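You operate a simulated robot arm through the tools that you are given. There is no shell and no other tool.

You run a simulated robot arm. Do the job below in one go: nothing can be reset, and whatever is moved stays where it is left.

Task
Open the binder's rings, file the punched sheet on them and close them.
Fine: keep clear of the posts as the rings come down.

Only the result counts: the job must be done as asked and must still hold three seconds after the hand-in. Knocking over, shifting, dropping, spilling or breaking anything else fails it. Flat cloth is picked up by pressing the open fingertips on it (5 to 10 N) and closing them slowly along it; thin cloth reads only 2 to 8 mm in the jaws.

Robot
A 6-joint arm with a four-finger gripper, fixed in place. Base frame: the origin is on the floor under the middle of its stand, x ahead of it, y to its left, z up. Lengths are in m, angles in rad, forces in N, time in s.
It reaches about 0.912 m from its shoulder. Its first joint turns from -2.897 to 2.897 rad. Payload 3.43 kg.
Tool frame: the origin (TCP) lies between the finger pads and is the grasp point; the fingertips stand 0.03 m ahead of it; z points along the fingers, y is the line along which they close. The gripper opens to 0.12 m; its body begins 0.085 m behind the TCP.
Orientation is that of the tool frame in the base frame, as a unit quaternion [x, y, z, w]. With the fingers straight down and closing along the base's y, the tool's x points along the base's -x, its y along +y and its z along -z.

Tools
- The arm moves only by the tool step_arm. Its arguments are lists of equal length, an entry for each row: "dp": the shift along the tool's x, y, z in cm, a list of three; "turn": the turn, a rotation vector about the tool's x, y, z in rad, a list of three. In form: {"dp": [[x, y, z], ...], "turn": [[rx, ry, rz], ...]}. A call has 1 to 20 rows; each row shifts and turns the commanded pose from where the row before left it, along the tool's axes as they then stand. "hand" is the gripper command, from -1 (shut) to 1 (fully open), values between in proportion, set as the call begins (left out, the last holds). A row lasts 0.2 s, in which the tool goes at most 0.05 m and 0.15 rad; a call with a longer step from one row to the next is refused whole, and so is a gripper value outside its range. Where a pose cannot be reached the arm comes as near as it can. A force on the tool above 90 N (or 10 N above the force at the start of the call, whichever is more), or a blocked arm, ends the call early, and 0.2 s more pass. Each finger travels about 0.1362 m/s and halts on what it meets, pressing with about 45 N; the grip force reading is that of the motor and also rises with nothing between the fingers. The clock runs only during rows and for 0.2 s after the last one: add rows that do not move to give the fingers time. The reply holds the time, the measured pose of the TCP, the force on the tool along the base axes, the opening and the grip force, in the units named above and with some noise, with the torque about the TCP (base axes, N m) and any sound that the robot's microphone picked up.
- Cameras (640 x 400 px; columns grow to the right, rows downward): "scene" is fixed at [0.2196, 0.6511, 1.5361]; the picture's right is [-0.82, -0.57, 0.00], its down [-0.20, 0.28, -0.94] and it looks along [0.53, -0.77, -0.35] (base axes); focal length 364 px, centre (320, 200). "wrist" rides on the gripper at [0.071, -0.017, -0.121] in the tool frame; the picture's right is [0.23, 0.97, 0.00], its down [-0.81, 0.19, -0.55] and it looks along [-0.54, 0.13, 0.83] (tool axes); focal length 275 px, centre (320, 200). There is no depth. A picture from a camera that has moved, and an enlarged one, comes with that camera's place and axes in the base frame and with its lens.
- capture(camera): a new picture of that camera. No time passes.
- raise_lower(by): moves the trunk up (or, below 0, down) by that many m; the arm rides with it, the base frame stays. It gives what a move gives, with no picture.
- inspect(camera, box): a new picture of the part [left, top, right, bottom] of that camera's present view, enlarged. No time passes.
- finish_job(): hands the job in; it is judged then, once.

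Places have to be worked out from the pictures, the camera data and where the tool is seen. Open the gripper and draw the arm clear of the work before you hand the job in, unless the task says otherwise.

The tools are called after "Emit:" as name(argument=value, ...) on one line, values as JSON. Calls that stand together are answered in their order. step_arm: Moves the arm, as the interface text tells. Its arguments: {"type":"object","properties":{"dp":{"type":"array"},"turn":{"type":"array"},"hand":{"type":"number"}},"required":["dp","turn"]} The other tools are called the same way: raise_lower (by) moves the trunk up or down; capture (camera) takes a picture; inspect (camera, box) takes an enlarged picture of a part of a camera's view; finish_job () hands the job in.

At the start:

```text
t: 0.0
ee_pos: [0.4806, 0.031, 1.2467]
tcp_rot: [0.0, 1.0, 0.001, 0.001]
ft_force: [-0.3, 0.3, 0.0]
ft_torque: [0.03, -0.01, 0.0]
grip_width: 0.1195
gripper_force: 0.0
trunk travel left (down, up): [-0.25, 0.29]
```

scene: 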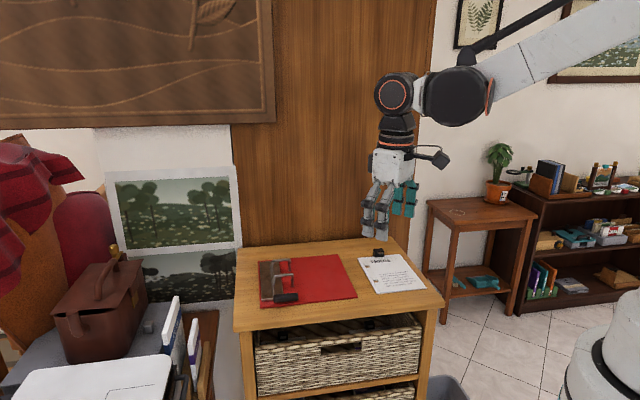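
wrist: 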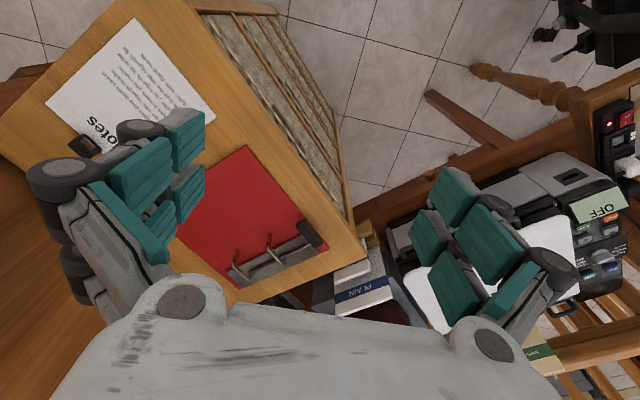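

I start by looking closely at the binder and the sheet in both cameras.

Emit:
inspect(camera="scene", box=[230, 230, 450, 340])

Emit:
inspect(camera="wrist", box=[160, 130, 360, 300])

Emit:
inspect(camera="wrist", box=[20, 0, 240, 170])

```text
2.91 times, centred on (340, 285) of scene
camera zoom: at [0.2196, 0.6511, 1.5361], right [-0.82, -0.57, 0.0], down [-0.2, 0.28, -0.94], along [0.53, -0.77, -0.35], focal length 1059 px, centre (262, -47)
```

zoom: 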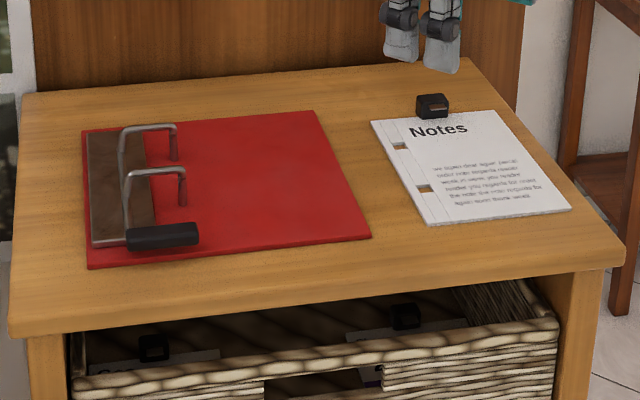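

```text
2.35 times, centred on (260, 215) of wrist
camera zoom: at [0.4093, 0.0128, 1.3678], right [-0.23, 0.97, 0.0], down [0.81, 0.19, 0.55], along [0.54, 0.13, -0.83], focal length 648 px, centre (461, 165)
```

zoom: 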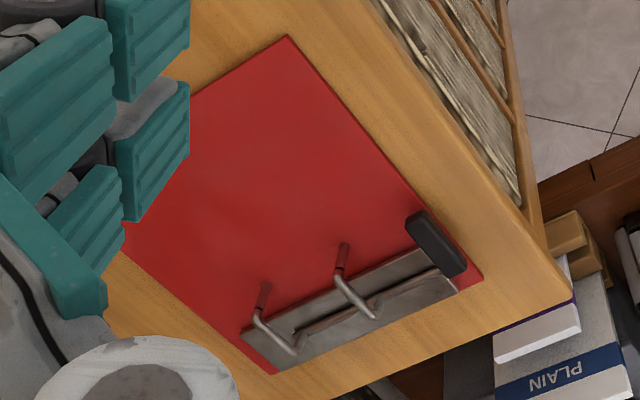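

```text
2.35 times, centred on (130, 85) of wrist
camera zoom: at [0.4093, 0.0128, 1.3678], right [-0.23, 0.97, 0.0], down [0.81, 0.19, 0.55], along [0.54, 0.13, -0.83], focal length 648 px, centre (767, 471)
```

zoom: 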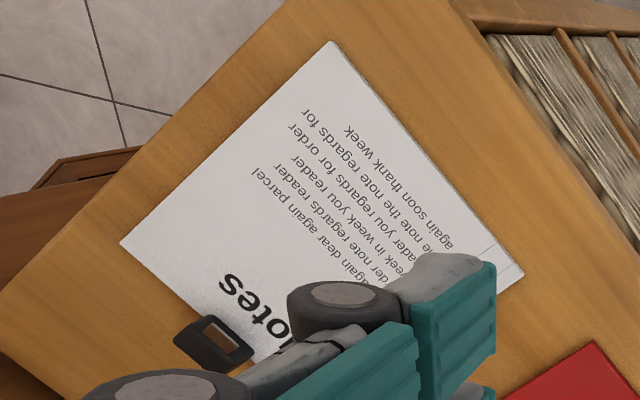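

The binder lies on the cabinet top near (0.75, -0.05, 0.975), turned about 45°, with the lever at the front end of the spine. I enlarge the ring mechanism, the sheet and the clip before I decide anything.

Emit:
inspect(camera="scene", box=[250, 250, 330, 320])

Emit:
inspect(camera="scene", box=[350, 240, 435, 315])

Emit:
inspect(camera="wrist", box=[220, 210, 330, 295])

```text
5.71 times, centred on (290, 285) of scene
camera zoom: at [0.2196, 0.6511, 1.5361], right [-0.82, -0.57, 0.0], down [-0.2, 0.28, -0.94], along [0.53, -0.77, -0.35], focal length 2080 px, centre (491, -286)
```

zoom: 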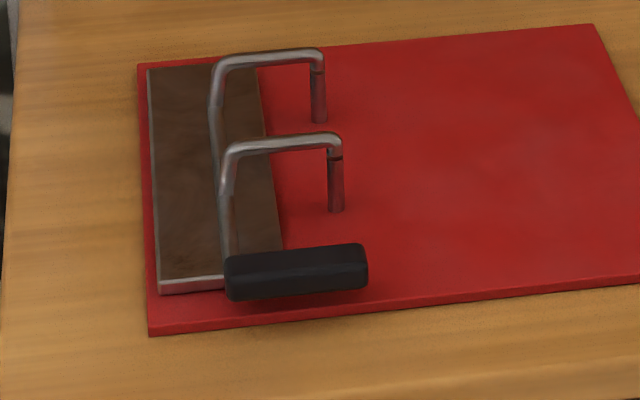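

```text
5.33 times, centred on (392, 278) of scene
camera zoom: at [0.2196, 0.6511, 1.5361], right [-0.82, -0.57, 0.0], down [-0.2, 0.28, -0.94], along [0.53, -0.77, -0.35], focal length 1942 px, centre (-67, -213)
```

zoom: 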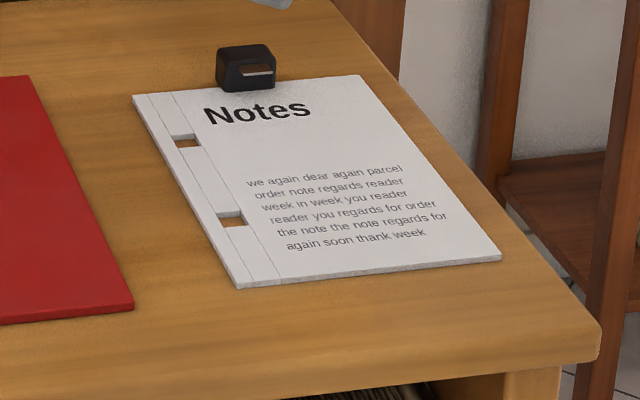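

```text
4.71 times, centred on (275, 252) of wrist
camera zoom: at [0.4093, 0.0128, 1.3678], right [-0.23, 0.97, 0.0], down [0.81, 0.19, 0.55], along [0.54, 0.13, -0.83], focal length 1295 px, centre (532, -47)
```

zoom: 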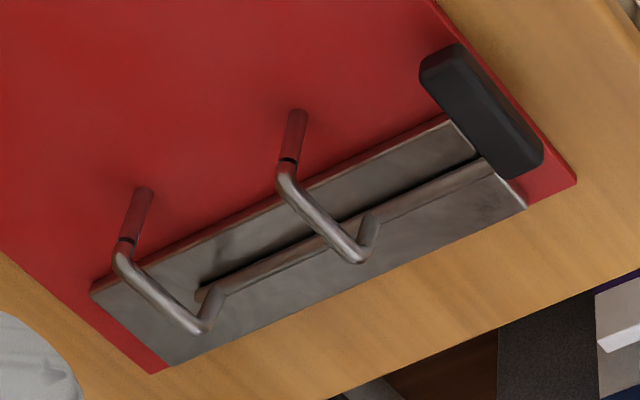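

The lever pivots on an axle that runs along the spine plate, and two arches on the axle sit on two fixed posts. Lifting the lever should lift the arches. I turn the tool to line up with the binder and move to a vantage point above it, staying high.

Emit:
step_arm(dp=[[0, 0, 0], [0, 0, 0], [0, 0, 0], [0, 0, 0], [0, 0, 0], [0, 0, 0], [-1.03, -2.79, 1.09], [-1.03, -2.79, 1.09], [-1.03, -2.79, 1.09], [-1.03, -2.79, 1.09], [-1.03, -2.79, 1.09], [-1.03, -2.79, 1.09], [-1.03, -2.79, 1.09], [-1.03, -2.79, 1.09], [0, 0, 0], [0, 0, 0]], turn=[[0, 0, -0.128], [0, 0, -0.128], [0, 0, -0.128], [0, 0, -0.128], [0, 0, -0.128], [0, 0, -0.128], [0, 0, 0], [0, 0, 0], [0, 0, 0], [0, 0, 0], [0, 0, 0], [0, 0, 0], [0, 0, 0], [0, 0, 0], [0, 0, 0], [0, 0, 0]])

Emit:
capture(camera="wrist")

Emit:
capture(camera="scene")

```text
t: 3.4
ee_pos: [0.6965, -0.0721, 1.1574]
tcp_rot: [-0.375, 0.927, -0.001, 0.0]
ft_force: [0.3, 0.3, -0.1]
ft_torque: [-0.02, -0.01, -0.03]
grip_width: 0.1202
gripper_force: 0.1
trunk travel left (down, up): [-0.25, 0.29]
```

```text
taken
camera wrist: at [0.6559, -0.1345, 1.2801], right [-0.84, 0.54, 0.0], down [0.45, 0.7, 0.55], along [0.3, 0.47, -0.83], focal length 275 px, centre (320, 200)
```

wrist: 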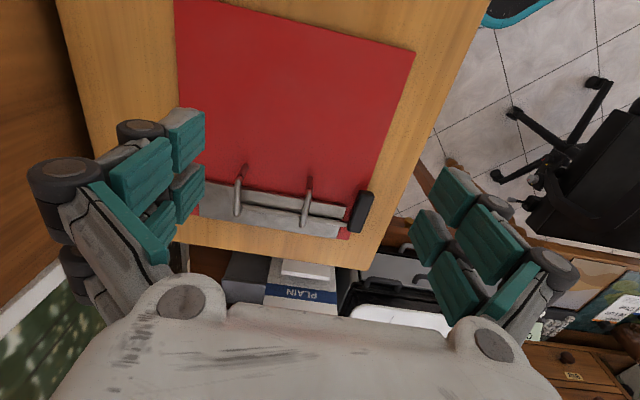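

```text
taken
```

scene: 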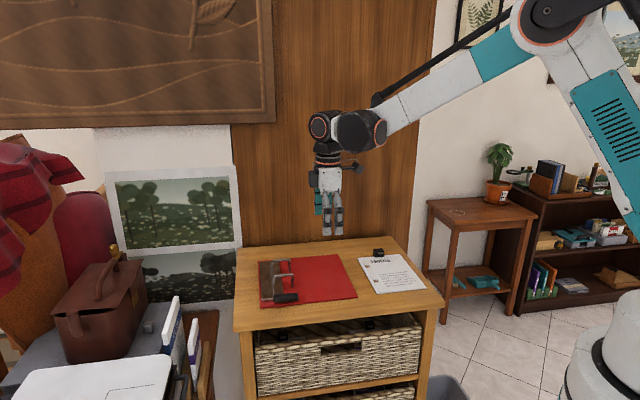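

The arm reaches that pose without trouble. I enlarge the ring mechanism from this view.

Emit:
inspect(camera="wrist", box=[190, 140, 390, 265])

Emit:
inspect(camera="scene", box=[255, 255, 305, 310])

```text
3.20 times, centred on (290, 202) of wrist
camera zoom: at [0.6559, -0.1345, 1.2801], right [-0.84, 0.54, 0.0], down [0.45, 0.7, 0.55], along [0.3, 0.47, -0.83], focal length 881 px, centre (416, 192)
```

zoom: 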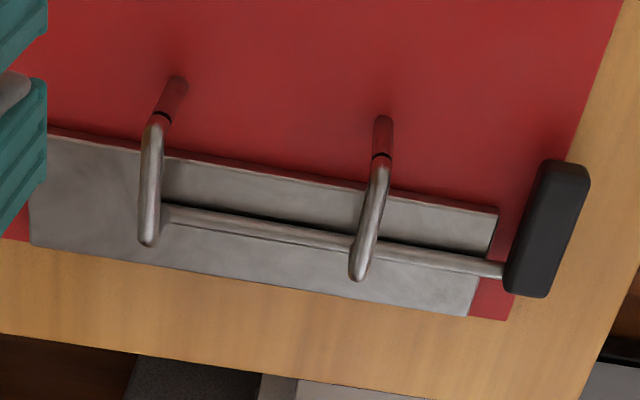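

```text
7.27 times, centred on (280, 282) of scene
camera zoom: at [0.2196, 0.6511, 1.5361], right [-0.82, -0.57, 0.0], down [-0.2, 0.28, -0.94], along [0.53, -0.77, -0.35], focal length 2648 px, centre (611, -400)
```

zoom: 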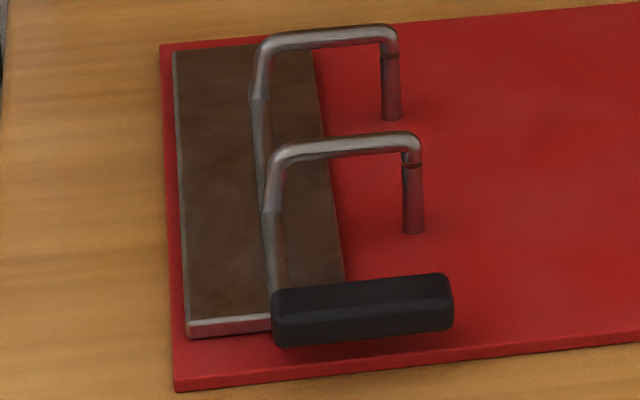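

The posts are about 80 mm apart near (0.758, 0.000) and (0.815, -0.056), with their tops at z≈1.005. The lever's center is near (0.725, 0.071, 0.995). Before touching anything I look at the sheet, its holes and the clip from closer up.

Emit:
step_arm(dp=[[2.755, -1.439, 0.3], [2.755, -1.439, 0.3], [2.755, -1.439, 0.3], [2.755, -1.439, 0.3], [2.755, -1.439, 0.3], [2.755, -1.439, 0.3], [2.755, -1.439, 0.3], [2.755, -1.439, 0.3], [2.755, -1.439, 0.3], [2.755, -1.439, 0.3], [0, 0, 0]], turn=[[0, 0, 0], [0, 0, 0], [0, 0, 0], [0, 0, 0], [0, 0, 0], [0, 0, 0], [0, 0, 0], [0, 0, 0], [0, 0, 0], [0, 0, 0], [0, 0, 0]])

Emit:
capture(camera="wrist")

Emit:
inspect(camera="wrist", box=[200, 60, 420, 290])

```text
t: 5.8
ee_pos: [0.5978, -0.3684, 1.1291]
tcp_rot: [-0.375, 0.927, 0.0, 0.0]
ft_force: [0.0, -0.3, 0.1]
ft_torque: [0.03, 0.02, -0.03]
grip_width: 0.12
gripper_force: 0.1
trunk travel left (down, up): [-0.25, 0.29]
```

```text
taken
camera wrist: at [0.5576, -0.4306, 1.2505], right [-0.84, 0.54, 0.0], down [0.45, 0.7, 0.55], along [0.3, 0.47, -0.83], focal length 275 px, centre (320, 200)
```

wrist: 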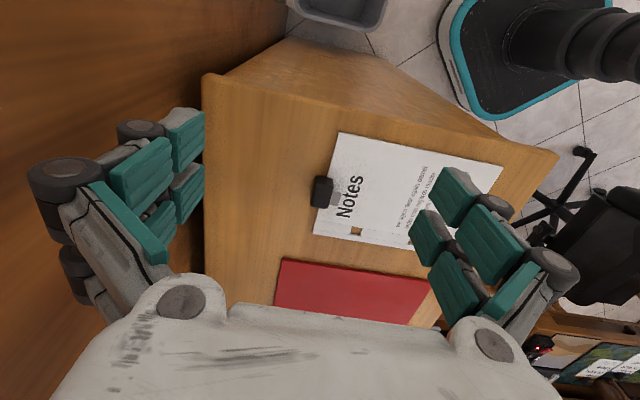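

```text
1.74 times, centred on (310, 175) of wrist
camera zoom: at [0.5576, -0.4306, 1.2505], right [-0.84, 0.54, 0.0], down [0.45, 0.7, 0.55], along [0.3, 0.47, -0.83], focal length 479 px, centre (337, 244)
```

zoom: 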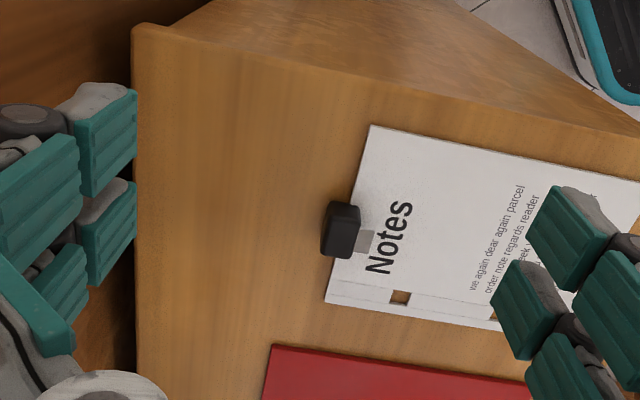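

Emit:
inspect(camera="wrist", box=[290, 150, 400, 255])

Emit:
inspect(camera="scene", box=[355, 240, 405, 275])

```text
3.81 times, centred on (345, 202) of wrist
camera zoom: at [0.5576, -0.4306, 1.2505], right [-0.84, 0.54, 0.0], down [0.45, 0.7, 0.55], along [0.3, 0.47, -0.83], focal length 1049 px, centre (225, 190)
```

zoom: 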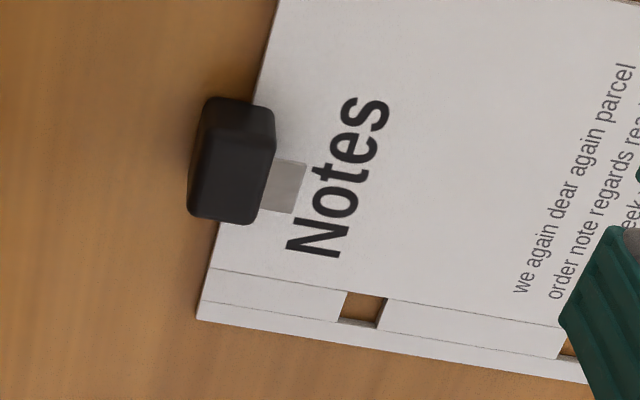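

```text
11.43 times, centred on (380, 258) of scene
camera zoom: at [0.2196, 0.6511, 1.5361], right [-0.82, -0.57, 0.0], down [-0.2, 0.28, -0.94], along [0.53, -0.77, -0.35], focal length 4160 px, centre (-366, -457)
```

zoom: 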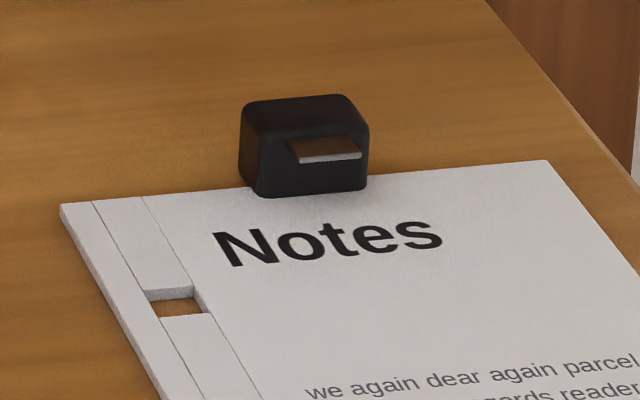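

The clip is a block about 3 cm by 1.8 cm standing on the sheet's back edge, with a small tongue over the sheet. I will grip it later along the binder's long direction. The rings come first: I close the jaws to about 45 mm so they clear the post next to the lever, and move above the lever's free end.

Emit:
step_arm(dp=[[0, 0, 0], [-3.121, 1.817, 0.24], [-3.121, 1.817, 0.24], [-3.121, 1.817, 0.24], [-3.121, 1.817, 0.24], [-3.121, 1.817, 0.24], [-3.121, 1.817, 0.24], [-3.121, 1.817, 0.24], [-3.121, 1.817, 0.24], [-3.121, 1.817, 0.24], [-3.121, 1.817, 0.24], [-3.121, 1.817, 0.24], [-3.121, 1.817, 0.24], [0, 0, 0]], turn=[[0, 0, -0.02], [0, 0, 0], [0, 0, 0], [0, 0, 0], [0, 0, 0], [0, 0, 0], [0, 0, 0], [0, 0, 0], [0, 0, 0], [0, 0, 0], [0, 0, 0], [0, 0, 0], [0, 0, 0], [0, 0, 0]], hand=-0.25)

Emit:
capture(camera="wrist")

Emit:
inspect(camera="scene", box=[250, 190, 370, 310])

```text
t: 8.8
ee_pos: [0.7072, 0.0529, 1.0979]
tcp_rot: [-0.383, 0.924, 0.0, 0.0]
ft_force: [-0.8, 0.5, 0.3]
ft_torque: [-0.01, -0.04, 0.0]
grip_width: 0.0451
gripper_force: 0.0
trunk travel left (down, up): [-0.25, 0.29]
```

```text
taken
camera wrist: at [0.6676, -0.0116, 1.2202], right [-0.85, 0.52, 0.0], down [0.44, 0.71, 0.55], along [0.29, 0.47, -0.83], focal length 275 px, centre (320, 200)
```

wrist: 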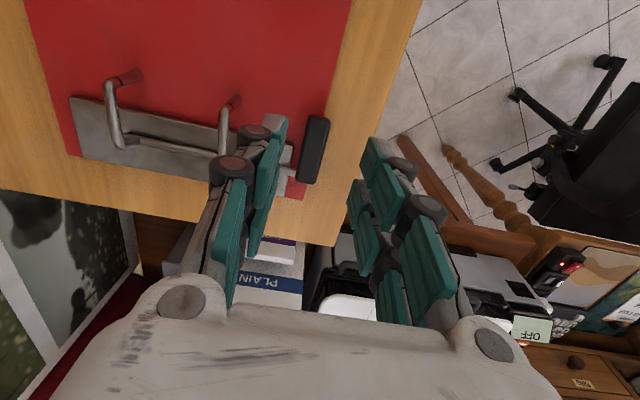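

```text
3.33 times, centred on (310, 250) of scene
camera zoom: at [0.2196, 0.6511, 1.5361], right [-0.82, -0.57, 0.0], down [-0.2, 0.28, -0.94], along [0.53, -0.77, -0.35], focal length 1213 px, centre (353, 33)
```

zoom: 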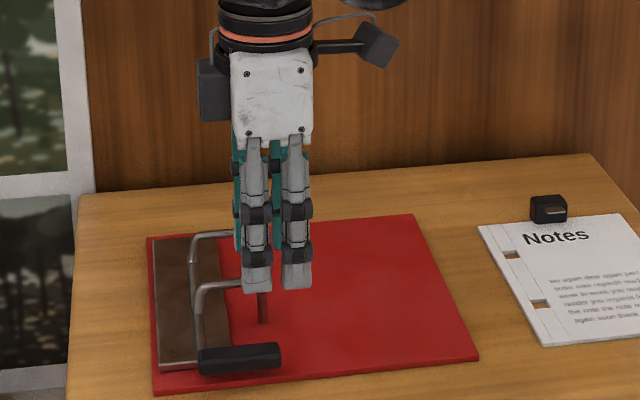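

Emit:
inspect(camera="wrist", box=[190, 70, 390, 230])

```text
2.50 times, centred on (290, 150) of wrist
camera zoom: at [0.6676, -0.0116, 1.2202], right [-0.85, 0.52, 0.0], down [0.44, 0.71, 0.55], along [0.29, 0.47, -0.83], focal length 688 px, centre (395, 325)
```

zoom: 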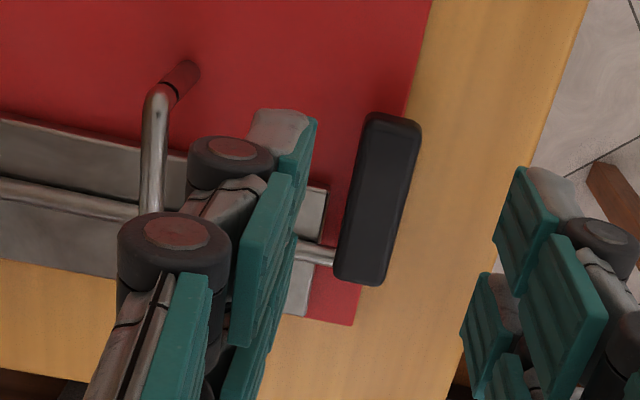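

The lever's free end is at about (0.703, 0.045), 18 mm wide, and centered between the jaws to within 2 mm. I shift slightly so only the outer finger pair takes the last 2 cm, then go down beside it with the tips staying above the cover.

Emit:
step_arm(dp=[[0.6, -0.2, 0], [0, 0, 1.6], [0, 0, 1.6], [0, 0, 1.6], [0, 0, 1.6], [0, 0, 1.0], [0, 0, 0.8], [0, 0, 0]], turn=[[0, 0, 0], [0, 0, 0], [0, 0, 0], [0, 0, 0], [0, 0, 0], [0, 0, 0], [0, 0, 0], [0, 0, 0]])

Emit:
capture(camera="wrist")

Emit:
inspect(camera="scene", box=[250, 240, 330, 310])

```text
t: 10.6
ee_pos: [0.7038, 0.0462, 1.0164]
tcp_rot: [-0.385, 0.923, 0.0, 0.0]
ft_force: [-0.4, -0.6, -0.2]
ft_torque: [0.01, 0.03, -0.01]
grip_width: 0.0451
gripper_force: 0.0
trunk travel left (down, up): [-0.25, 0.29]
```

```text
taken
camera wrist: at [0.6653, -0.0172, 1.139], right [-0.85, 0.52, 0.0], down [0.44, 0.71, 0.55], along [0.29, 0.47, -0.83], focal length 275 px, centre (320, 200)
```

wrist: 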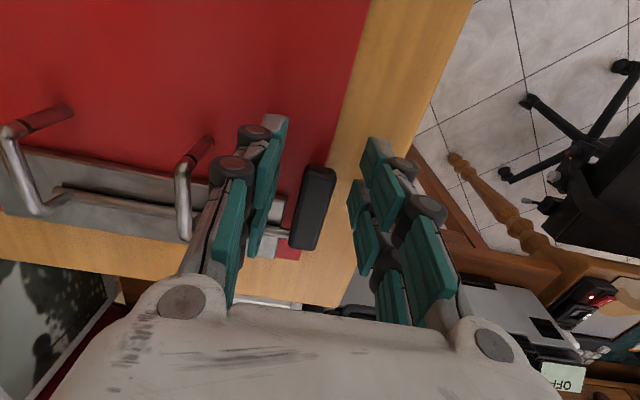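

```text
5.71 times, centred on (290, 275) of scene
camera zoom: at [0.2196, 0.6511, 1.5361], right [-0.82, -0.57, 0.0], down [-0.2, 0.28, -0.94], along [0.53, -0.77, -0.35], focal length 2080 px, centre (491, -229)
```

zoom: 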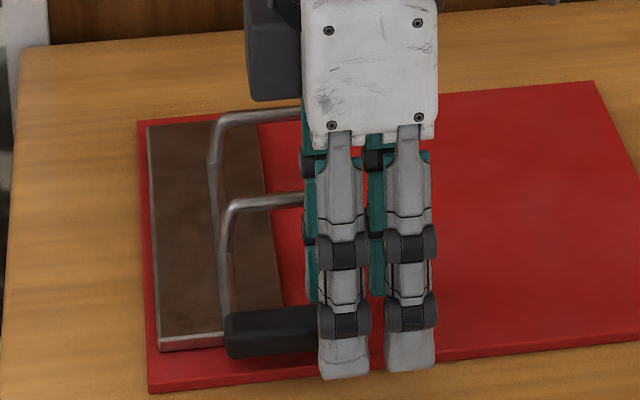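

The outer finger pair straddles the last 2 cm of the lever. I close the jaws on it and hold.

Emit:
step_arm(dp=[[0, 0, 0], [0, 0, 0], [0, 0, 0]], turn=[[0, 0, 0], [0, 0, 0], [0, 0, 0]], hand=-1)

Emit:
capture(camera="wrist")

Emit:
inspect(camera="scene", box=[250, 240, 330, 310])

```text
t: 11.4
ee_pos: [0.7043, 0.0464, 1.0174]
tcp_rot: [-0.384, 0.923, 0.0, 0.001]
ft_force: [-1.9, 1.7, 0.2]
ft_torque: [-0.04, 0.14, -0.14]
grip_width: 0.0194
gripper_force: 44.9
trunk travel left (down, up): [-0.25, 0.29]
```

```text
taken
camera wrist: at [0.6653, -0.017, 1.1392], right [-0.85, 0.52, 0.0], down [0.44, 0.71, 0.55], along [0.29, 0.47, -0.83], focal length 275 px, centre (320, 200)
```

wrist: 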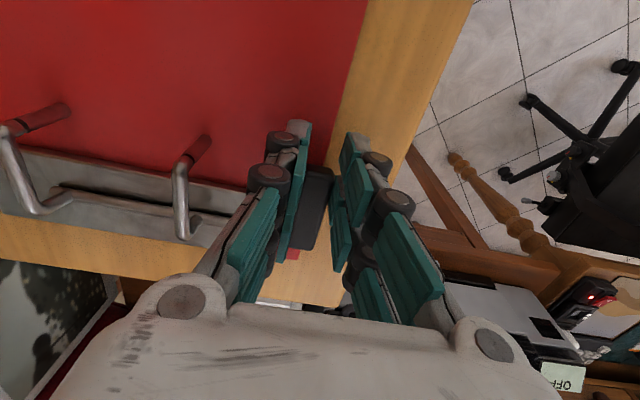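

```text
5.71 times, centred on (290, 275) of scene
camera zoom: at [0.2196, 0.6511, 1.5361], right [-0.82, -0.57, 0.0], down [-0.2, 0.28, -0.94], along [0.53, -0.77, -0.35], focal length 2080 px, centre (491, -229)
```

zoom: 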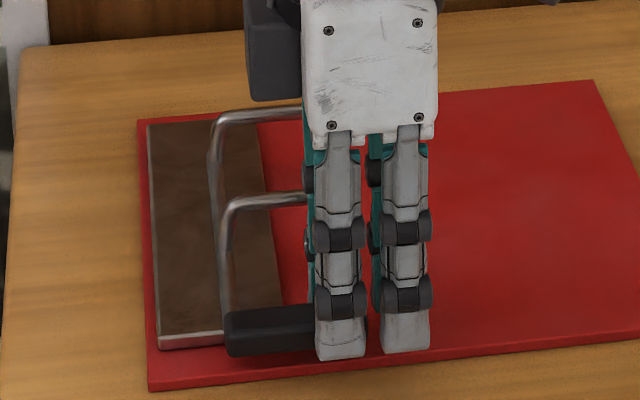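

The lever is held (19.4 mm, 45 N). I lift it in an arc about the axle, turning the tool with it, 15° first to feel the resistance.

Emit:
step_arm(dp=[[-0.26, 0, -0.5], [-0.26, 0, -0.5], [-0.26, 0, -0.5], [0, 0, 0]], turn=[[0, 0.0873, 0], [0, 0.0873, 0], [0, 0.0873, 0], [0, 0, 0]])

Emit:
inspect(camera="scene", box=[250, 230, 330, 310])

```text
t: 12.4
ee_pos: [0.7107, 0.0537, 1.0318]
tcp_rot: [-0.381, 0.915, -0.051, -0.121]
ft_force: [0.2, -1.0, -0.3]
ft_torque: [-0.14, 0.13, 0.03]
grip_width: 0.0195
gripper_force: 44.8
trunk travel left (down, up): [-0.25, 0.29]
```

```text
5.00 times, centred on (290, 270) of scene
camera zoom: at [0.2196, 0.6511, 1.5361], right [-0.82, -0.57, 0.0], down [-0.2, 0.28, -0.94], along [0.53, -0.77, -0.35], focal length 1820 px, centre (470, -150)
```

zoom: 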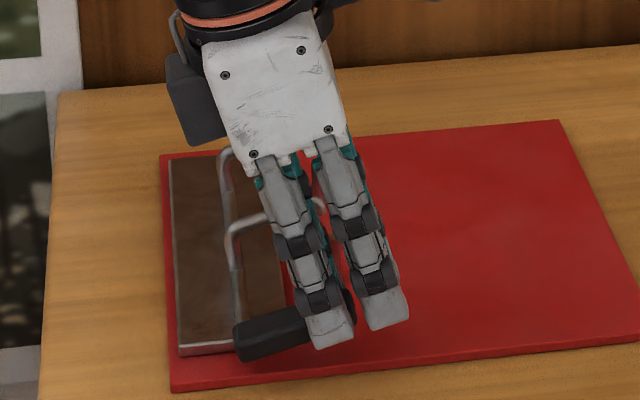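

Lever and arches rise with almost no force, so the axle estimate is good. I continue another 20°.

Emit:
step_arm(dp=[[-0.26, 0, -0.5], [-0.26, 0, -0.5], [-0.26, 0, -0.5], [-0.26, 0, -0.5], [0, 0, 0]], turn=[[0, 0.0873, 0], [0, 0.0873, 0], [0, 0.0873, 0], [0, 0.0873, 0], [0, 0, 0]])

Emit:
inspect(camera="scene", box=[250, 220, 330, 310])

Emit:
capture(camera="scene")

```text
t: 13.6
ee_pos: [0.722, 0.0597, 1.0445]
tcp_rot: [-0.371, 0.888, -0.11, -0.248]
ft_force: [0.1, 0.2, -0.5]
ft_torque: [0.05, 0.34, 0.0]
grip_width: 0.0196
gripper_force: 45.0
out of reach, approached as far as the arm can: row 4
trunk travel left (down, up): [-0.25, 0.29]
```

```text
4.44 times, centred on (290, 265) of scene
camera zoom: at [0.2196, 0.6511, 1.5361], right [-0.82, -0.57, 0.0], down [-0.2, 0.28, -0.94], along [0.53, -0.77, -0.35], focal length 1618 px, centre (453, -89)
```

zoom: 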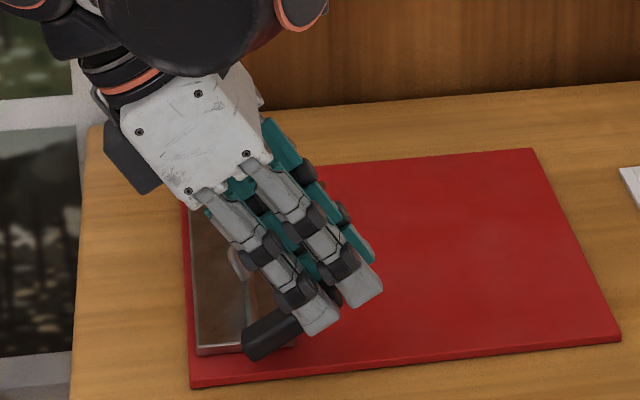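

```text
taken
```

scene: 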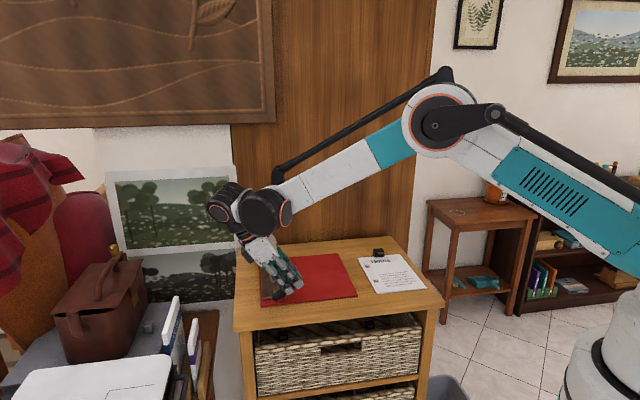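

The tool cannot tilt further, so from here I let the lever pivot between the pads. The tool turns back upright while the grip point keeps following the arc. I do the first half and check.

Emit:
step_arm(dp=[[0.043, 0, -0.393], [-0.028, 0, -0.375], [-0.095, 0, -0.348], [-0.158, 0, -0.31], [0, 0, 0]], turn=[[0, -0.055, 0], [0, -0.055, 0], [0, -0.055, 0], [0, -0.055, 0], [0, 0, 0]])

Emit:
inspect(camera="scene", box=[250, 220, 330, 310])

Emit:
capture(camera="wrist")

```text
t: 14.8
ee_pos: [0.728, 0.0661, 1.0557]
tcp_rot: [-0.381, 0.91, -0.068, -0.15]
ft_force: [0.1, -1.1, -4.9]
ft_torque: [0.05, 0.34, 0.0]
grip_width: 0.0193
gripper_force: 44.7
trunk travel left (down, up): [-0.25, 0.29]
```

```text
4.44 times, centred on (290, 265) of scene
camera zoom: at [0.2196, 0.6511, 1.5361], right [-0.82, -0.57, 0.0], down [-0.2, 0.28, -0.94], along [0.53, -0.77, -0.35], focal length 1618 px, centre (453, -89)
```

zoom: 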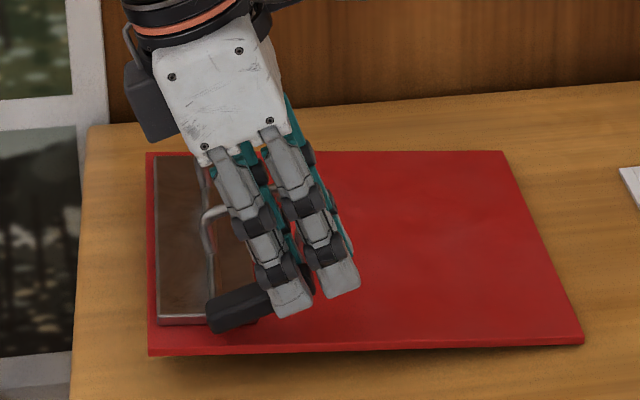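

```text
taken
camera wrist: at [0.7188, 0.0336, 1.1951], right [-0.85, 0.53, 0.07], down [0.52, 0.81, 0.26], along [0.08, 0.25, -0.96], focal length 275 px, centre (320, 200)
```

wrist: 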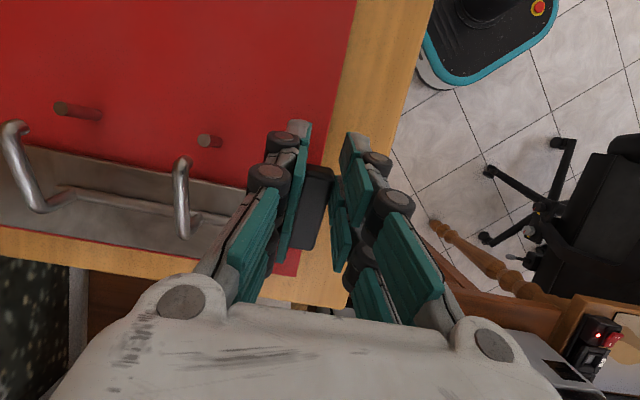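

The lever did not pivot in the pads. Instead the light binder was lifted, and the -4.9 N reading is its weight. I undo those four rows exactly so it is set back where it was.

Emit:
step_arm(dp=[[0.1748, 0, 0.3008], [0.114, 0, 0.3423], [0.0486, 0, 0.3729], [-0.0213, 0, 0.3948], [0, 0, 0]], turn=[[0, 0.055, 0], [0, 0.055, 0], [0, 0.055, 0], [0, 0.055, 0], [0, 0, 0]])

Emit:
inspect(camera="scene", box=[230, 230, 450, 340])

Emit:
inspect(camera="scene", box=[250, 220, 330, 310])

Emit:
capture(camera="wrist")

```text
t: 16.0
ee_pos: [0.7231, 0.0597, 1.0441]
tcp_rot: [-0.371, 0.888, -0.109, -0.248]
ft_force: [0.1, 0.5, -4.0]
ft_torque: [-0.1, 0.13, 0.06]
grip_width: 0.0194
gripper_force: 45.0
trunk travel left (down, up): [-0.25, 0.29]
```

```text
2.91 times, centred on (340, 285) of scene
camera zoom: at [0.2196, 0.6511, 1.5361], right [-0.82, -0.57, 0.0], down [-0.2, 0.28, -0.94], along [0.53, -0.77, -0.35], focal length 1059 px, centre (262, -47)
```

zoom: 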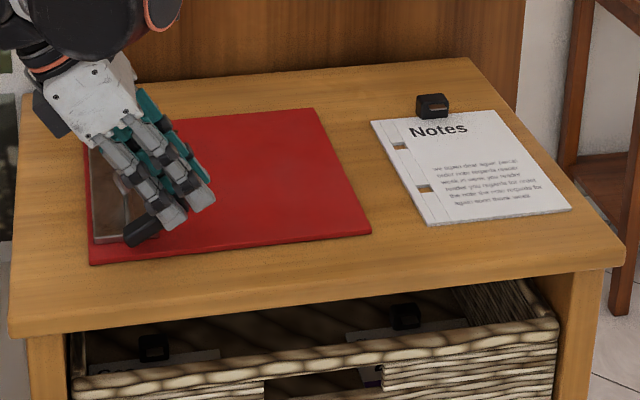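

```text
4.44 times, centred on (290, 265) of scene
camera zoom: at [0.2196, 0.6511, 1.5361], right [-0.82, -0.57, 0.0], down [-0.2, 0.28, -0.94], along [0.53, -0.77, -0.35], focal length 1618 px, centre (453, -89)
```

zoom: 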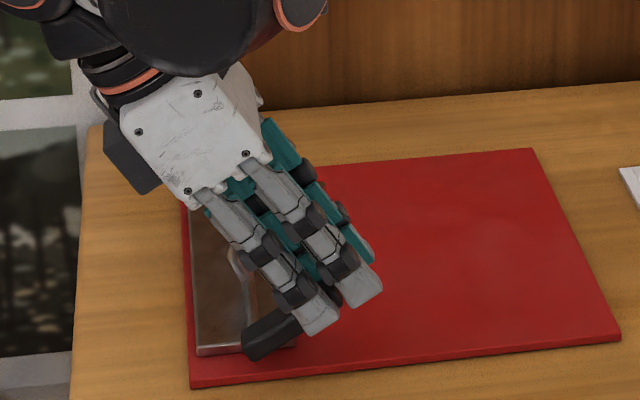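

```text
taken
camera wrist: at [0.7344, 0.0493, 1.1863], right [-0.83, 0.54, 0.11], down [0.55, 0.83, 0.04], along [-0.07, 0.1, -0.99], focal length 275 px, centre (320, 200)
```

wrist: 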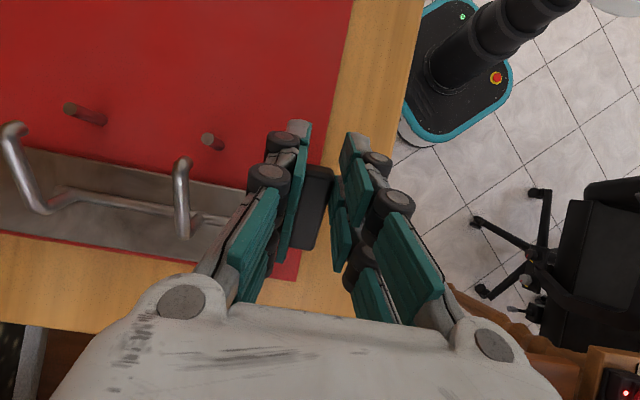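

The force reading is still -4 N, so I am carrying part of the binder, roughly 2-3 mm up. I lower it gently, straight down.

Emit:
step_arm(dp=[[-0.052, 0, 0.085], [-0.052, 0, 0.085], [0, 0, 0]], turn=[[0, 0, 0], [0, 0, 0], [0, 0, 0]])

Emit:
inspect(camera="scene", box=[230, 230, 450, 340])

```text
t: 16.8
ee_pos: [0.7223, 0.059, 1.0445]
tcp_rot: [-0.372, 0.888, -0.11, -0.248]
ft_force: [10.2, 2.4, 17.6]
ft_torque: [0.69, -0.84, 0.01]
grip_width: 0.0196
gripper_force: 45.2
trunk travel left (down, up): [-0.25, 0.29]
```

```text
2.91 times, centred on (340, 285) of scene
camera zoom: at [0.2196, 0.6511, 1.5361], right [-0.82, -0.57, 0.0], down [-0.2, 0.28, -0.94], along [0.53, -0.77, -0.35], focal length 1059 px, centre (262, -47)
```

zoom: 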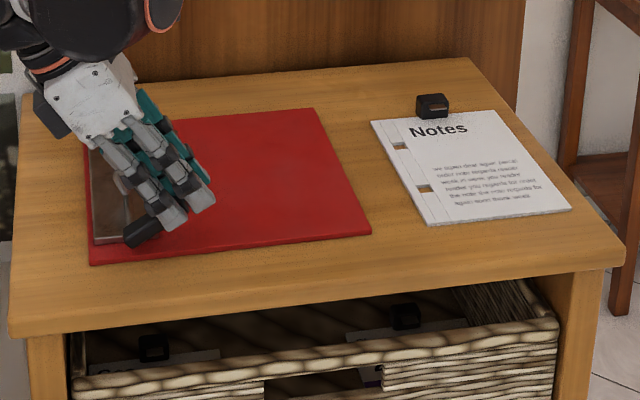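

The binder is on the table again (now +17 N, pressing slightly). I back off 1.5 mm and open the jaws a little to see whether the lever stays up by itself.

Emit:
step_arm(dp=[[0.07, 0, -0.115], [0, 0, 0]], turn=[[0, 0, 0], [0, 0, 0]])

Emit:
step_arm(dp=[[0, 0, 0], [0, 0, 0]], turn=[[0, 0, 0], [0, 0, 0]], hand=-0.35)

Emit:
inspect(camera="scene", box=[250, 220, 330, 310])

Emit:
capture(camera="wrist")

```text
t: 17.4
ee_pos: [0.7224, 0.0596, 1.0437]
tcp_rot: [-0.371, 0.888, -0.109, -0.248]
ft_force: [4.9, 0.3, 5.6]
ft_torque: [0.27, -0.34, 0.01]
grip_width: 0.0192
gripper_force: 44.9
trunk travel left (down, up): [-0.25, 0.29]
```

```text
t: 18.0
ee_pos: [0.7227, 0.0597, 1.0451]
tcp_rot: [-0.371, 0.888, -0.11, -0.248]
ft_force: [-0.3, 0.2, -0.2]
ft_torque: [0.04, -0.01, -0.02]
grip_width: 0.039
gripper_force: 0.1
trunk travel left (down, up): [-0.25, 0.29]
```

```text
4.44 times, centred on (290, 265) of scene
camera zoom: at [0.2196, 0.6511, 1.5361], right [-0.82, -0.57, 0.0], down [-0.2, 0.28, -0.94], along [0.53, -0.77, -0.35], focal length 1618 px, centre (453, -89)
```

zoom: 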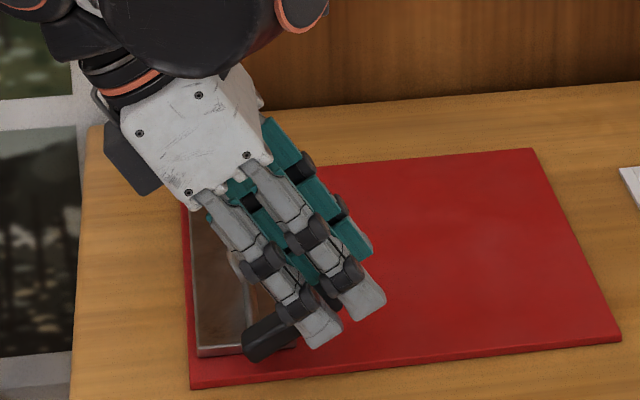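

```text
taken
camera wrist: at [0.7339, 0.0494, 1.1856], right [-0.83, 0.54, 0.11], down [0.55, 0.83, 0.05], along [-0.07, 0.1, -0.99], focal length 275 px, centre (320, 200)
```

wrist: 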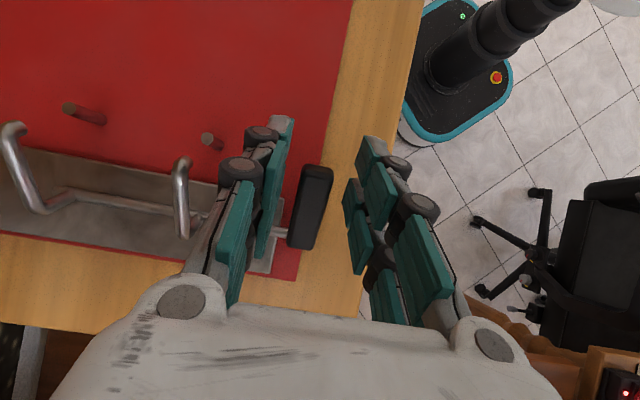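

The lever holds its position by itself at about 31° open, so I can release and regrip it. I lift clear along the lever's plane and swing the tool to the other tilt so that I can turn it further.

Emit:
step_arm(dp=[[1.98, 0, -0.84], [1.98, 0, -0.84], [1.98, 0, -0.84], [1.98, 0, -0.84], [0, 0, 0], [0, 0, 0], [0, 0, 0], [0, 0, 0], [0, 0, 0], [0, 0, 0], [0, 0, 0], [0, 0, 0], [0, 0, 0], [0, 0, 0]], turn=[[0, 0, 0], [0, 0, 0], [0, 0, 0], [0, 0, 0], [0, -0.1387, 0], [0, -0.1387, 0], [0, -0.1387, 0], [0, -0.1387, 0], [0, -0.1387, 0], [0, -0.1387, 0], [0, -0.1387, 0], [0, -0.1387, 0], [0, -0.1387, 0], [0, 0, 0]])

Emit:
capture(camera="wrist")

Emit:
inspect(camera="scene", box=[245, 220, 335, 310])

Emit:
capture(camera="scene")

```text
t: 21.0
ee_pos: [0.688, 0.0244, 1.1137]
tcp_rot: [-0.364, 0.866, 0.128, 0.318]
ft_force: [-0.8, 0.5, 0.6]
ft_torque: [0.03, 0.01, 0.02]
grip_width: 0.0391
gripper_force: 0.1
trunk travel left (down, up): [-0.25, 0.29]
```

```text
taken
camera wrist: at [0.6049, -0.0828, 1.1623], right [-0.82, 0.56, -0.16], down [0.04, 0.33, 0.94], along [0.58, 0.76, -0.29], focal length 275 px, centre (320, 200)
```

wrist: 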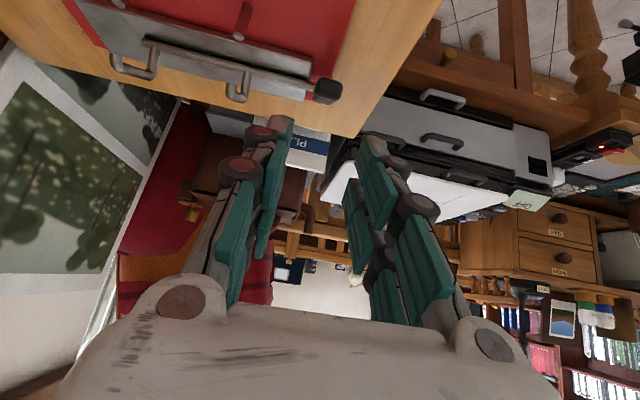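

```text
4.44 times, centred on (290, 265) of scene
camera zoom: at [0.2196, 0.6511, 1.5361], right [-0.82, -0.57, 0.0], down [-0.2, 0.28, -0.94], along [0.53, -0.77, -0.35], focal length 1618 px, centre (453, -89)
```

zoom: 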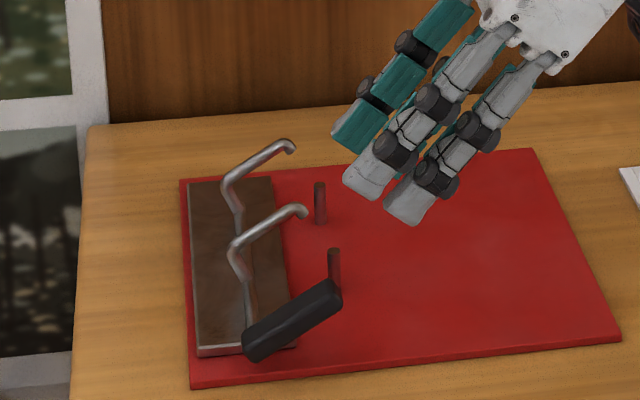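

```text
taken
```

scene: 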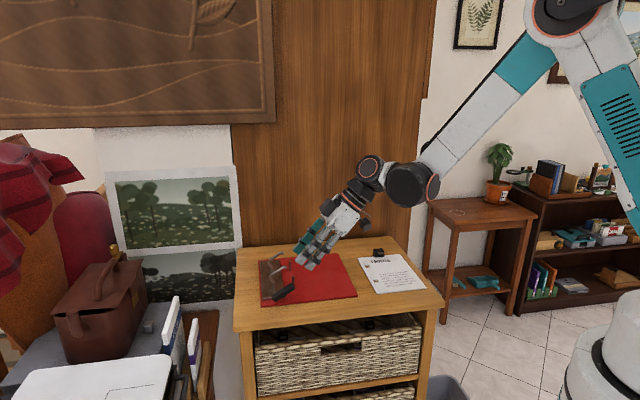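

The mechanism stands open at about 30° by itself and the binder is back flat on the table, only a few mm off. I zoom in on both views to re-measure lever, axle and posts.

Emit:
inspect(camera="wrist", box=[70, 0, 370, 150])

Emit:
inspect(camera="scene", box=[255, 245, 305, 310])

```text
2.13 times, centred on (220, 75) of wrist
camera zoom: at [0.6049, -0.0828, 1.1623], right [-0.82, 0.56, -0.16], down [0.04, 0.33, 0.94], along [0.58, 0.76, -0.29], focal length 587 px, centre (533, 467)
```

zoom: 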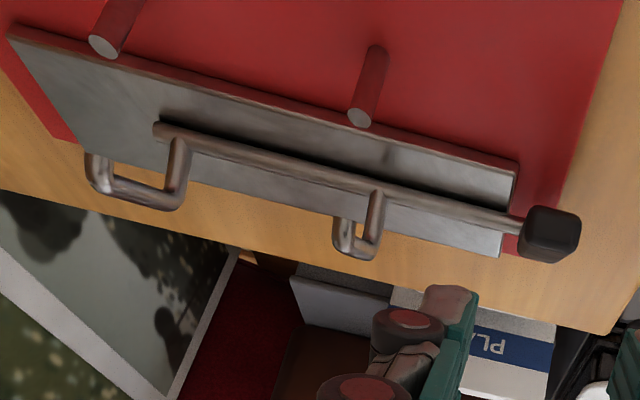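

```text
6.15 times, centred on (280, 278) of scene
camera zoom: at [0.2196, 0.6511, 1.5361], right [-0.82, -0.57, 0.0], down [-0.2, 0.28, -0.94], along [0.53, -0.77, -0.35], focal length 2240 px, centre (566, -277)
```

zoom: 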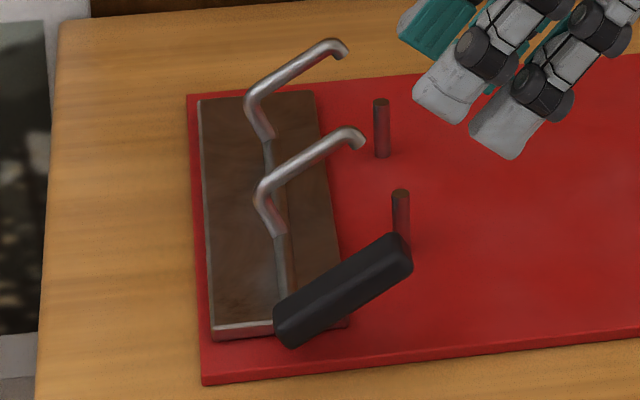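

Re-measured: the axle is at e1≈0.590, z≈0.990 and the posts are at (0.762, -0.003) and (0.819, -0.060). The binder has slid about 5 mm. I now slide the open jaws along the lever from its free end, staying above the cover.

Emit:
step_arm(dp=[[1.21, 0, 1.0], [1.21, 0, 1.0], [1.22, 0, 1.0], [0, 0, 1.9], [0, 0, 1.9], [0, 0, 1.6], [0, 0, 0]], turn=[[0, 0, 0], [0, 0, 0], [0, 0, 0], [0, 0, 0], [0, 0, 0], [0, 0, 0], [0, 0, 0]])

Emit:
inspect(camera="scene", box=[245, 220, 335, 310])

Emit:
capture(camera="wrist")

```text
t: 22.6
ee_pos: [0.7046, 0.0423, 1.0269]
tcp_rot: [-0.366, 0.865, 0.129, 0.318]
ft_force: [0.0, -0.1, -1.4]
ft_torque: [-0.02, 0.01, 0.01]
grip_width: 0.0389
gripper_force: 0.1
trunk travel left (down, up): [-0.25, 0.29]
```

```text
4.44 times, centred on (290, 265) of scene
camera zoom: at [0.2196, 0.6511, 1.5361], right [-0.82, -0.57, 0.0], down [-0.2, 0.28, -0.94], along [0.53, -0.77, -0.35], focal length 1618 px, centre (453, -89)
```

zoom: 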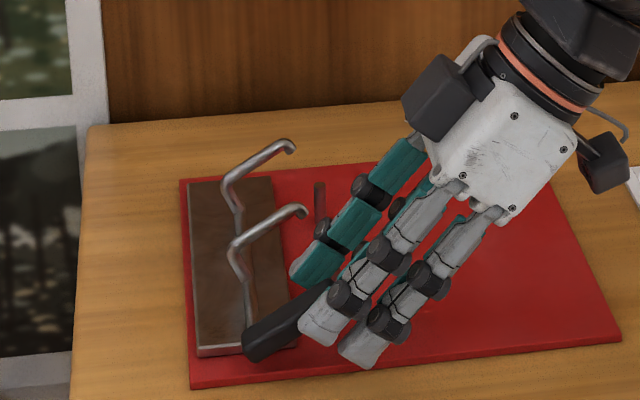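

```text
taken
camera wrist: at [0.6239, -0.0645, 1.0747], right [-0.82, 0.56, -0.16], down [0.04, 0.33, 0.94], along [0.58, 0.76, -0.29], focal length 275 px, centre (320, 200)
```

wrist: 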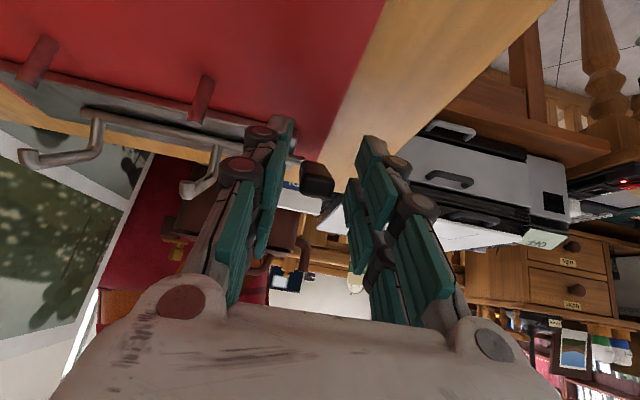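

The jaws straddle the last 2 cm of the lever and it is centered. I advance 4 mm more and close.

Emit:
step_arm(dp=[[0, 0, 0.4], [0, 0, 0]], turn=[[0, 0, 0], [0, 0, 0]])

Emit:
step_arm(dp=[[0, 0, 0], [0, 0, 0], [0, 0, 0]], turn=[[0, 0, 0], [0, 0, 0], [0, 0, 0]], hand=-1)

Emit:
inspect(camera="scene", box=[245, 220, 335, 310])

```text
t: 23.2
ee_pos: [0.7061, 0.0443, 1.0233]
tcp_rot: [-0.365, 0.866, 0.129, 0.318]
ft_force: [-0.3, -0.4, 0.5]
ft_torque: [0.01, -0.01, -0.02]
grip_width: 0.0389
gripper_force: 0.0
trunk travel left (down, up): [-0.25, 0.29]
```

```text
t: 24.0
ee_pos: [0.7073, 0.0432, 1.0239]
tcp_rot: [-0.365, 0.865, 0.129, 0.318]
ft_force: [-1.5, 0.6, -0.1]
ft_torque: [0.12, 0.24, -0.22]
grip_width: 0.0195
gripper_force: 45.3
trunk travel left (down, up): [-0.25, 0.29]
```

```text
4.44 times, centred on (290, 265) of scene
camera zoom: at [0.2196, 0.6511, 1.5361], right [-0.82, -0.57, 0.0], down [-0.2, 0.28, -0.94], along [0.53, -0.77, -0.35], focal length 1618 px, centre (453, -89)
```

zoom: 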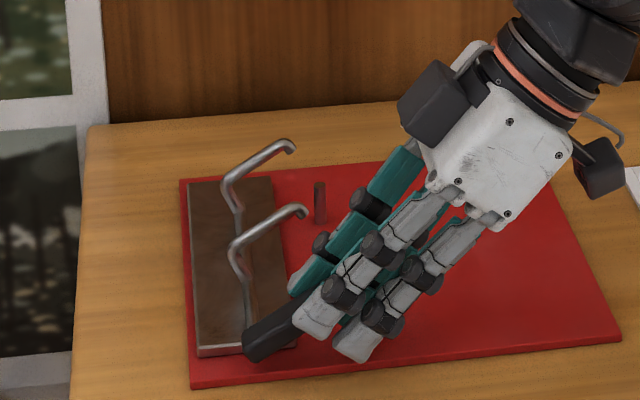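

The lever is gripped (19.5 mm) and the binder has not moved. I turn 20° about the axle as a pure rotation.

Emit:
step_arm(dp=[[-0.568, 0, -0.183], [-0.568, 0, -0.183], [-0.568, 0, -0.183], [-0.568, 0, -0.183], [0, 0, 0]], turn=[[0, 0.0873, 0], [0, 0.0873, 0], [0, 0.0873, 0], [0, 0.0873, 0], [0, 0, 0]])

Emit:
inspect(camera="scene", box=[245, 220, 335, 310])

```text
t: 25.2
ee_pos: [0.718, 0.0541, 1.0415]
tcp_rot: [-0.382, 0.908, 0.063, 0.162]
ft_force: [-0.5, -0.2, -0.5]
ft_torque: [-0.09, 0.18, -0.06]
grip_width: 0.0196
gripper_force: 45.0
trunk travel left (down, up): [-0.25, 0.29]
```

```text
4.44 times, centred on (290, 265) of scene
camera zoom: at [0.2196, 0.6511, 1.5361], right [-0.82, -0.57, 0.0], down [-0.2, 0.28, -0.94], along [0.53, -0.77, -0.35], focal length 1618 px, centre (453, -89)
```

zoom: 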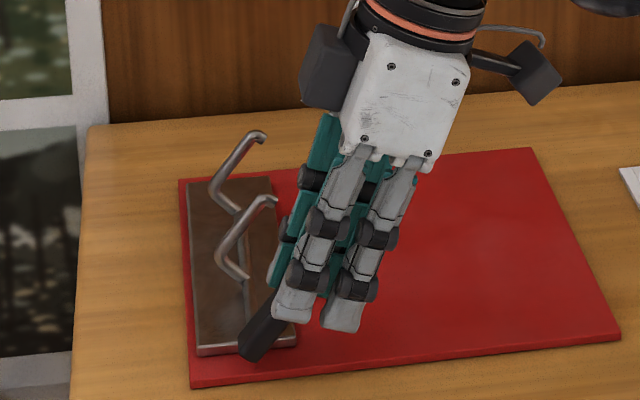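

The arches follow, the force is close to zero and the binder stays put. Another 20°.

Emit:
step_arm(dp=[[-0.568, 0, -0.183], [-0.568, 0, -0.183], [-0.568, 0, -0.183], [-0.568, 0, -0.183], [0, 0, 0]], turn=[[0, 0.0873, 0], [0, 0.0873, 0], [0, 0.0873, 0], [0, 0.0873, 0], [0, 0, 0]])

Emit:
inspect(camera="scene", box=[245, 220, 335, 310])

```text
t: 26.4
ee_pos: [0.7318, 0.0703, 1.0546]
tcp_rot: [-0.388, 0.922, -0.005, 0.002]
ft_force: [-0.1, -1.1, -0.1]
ft_torque: [0.06, 0.3, -0.11]
grip_width: 0.0192
gripper_force: 44.8
trunk travel left (down, up): [-0.25, 0.29]
```

```text
4.44 times, centred on (290, 265) of scene
camera zoom: at [0.2196, 0.6511, 1.5361], right [-0.82, -0.57, 0.0], down [-0.2, 0.28, -0.94], along [0.53, -0.77, -0.35], focal length 1618 px, centre (453, -89)
```

zoom: 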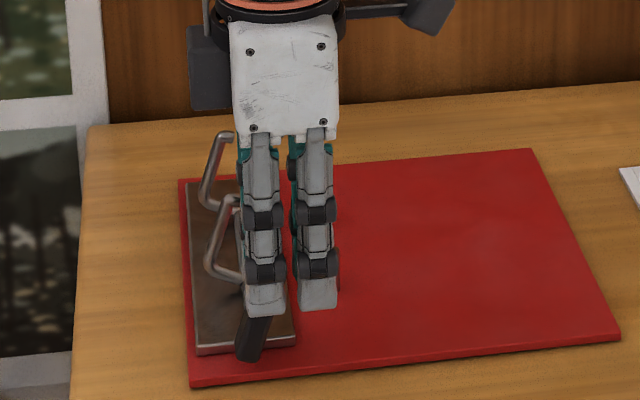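

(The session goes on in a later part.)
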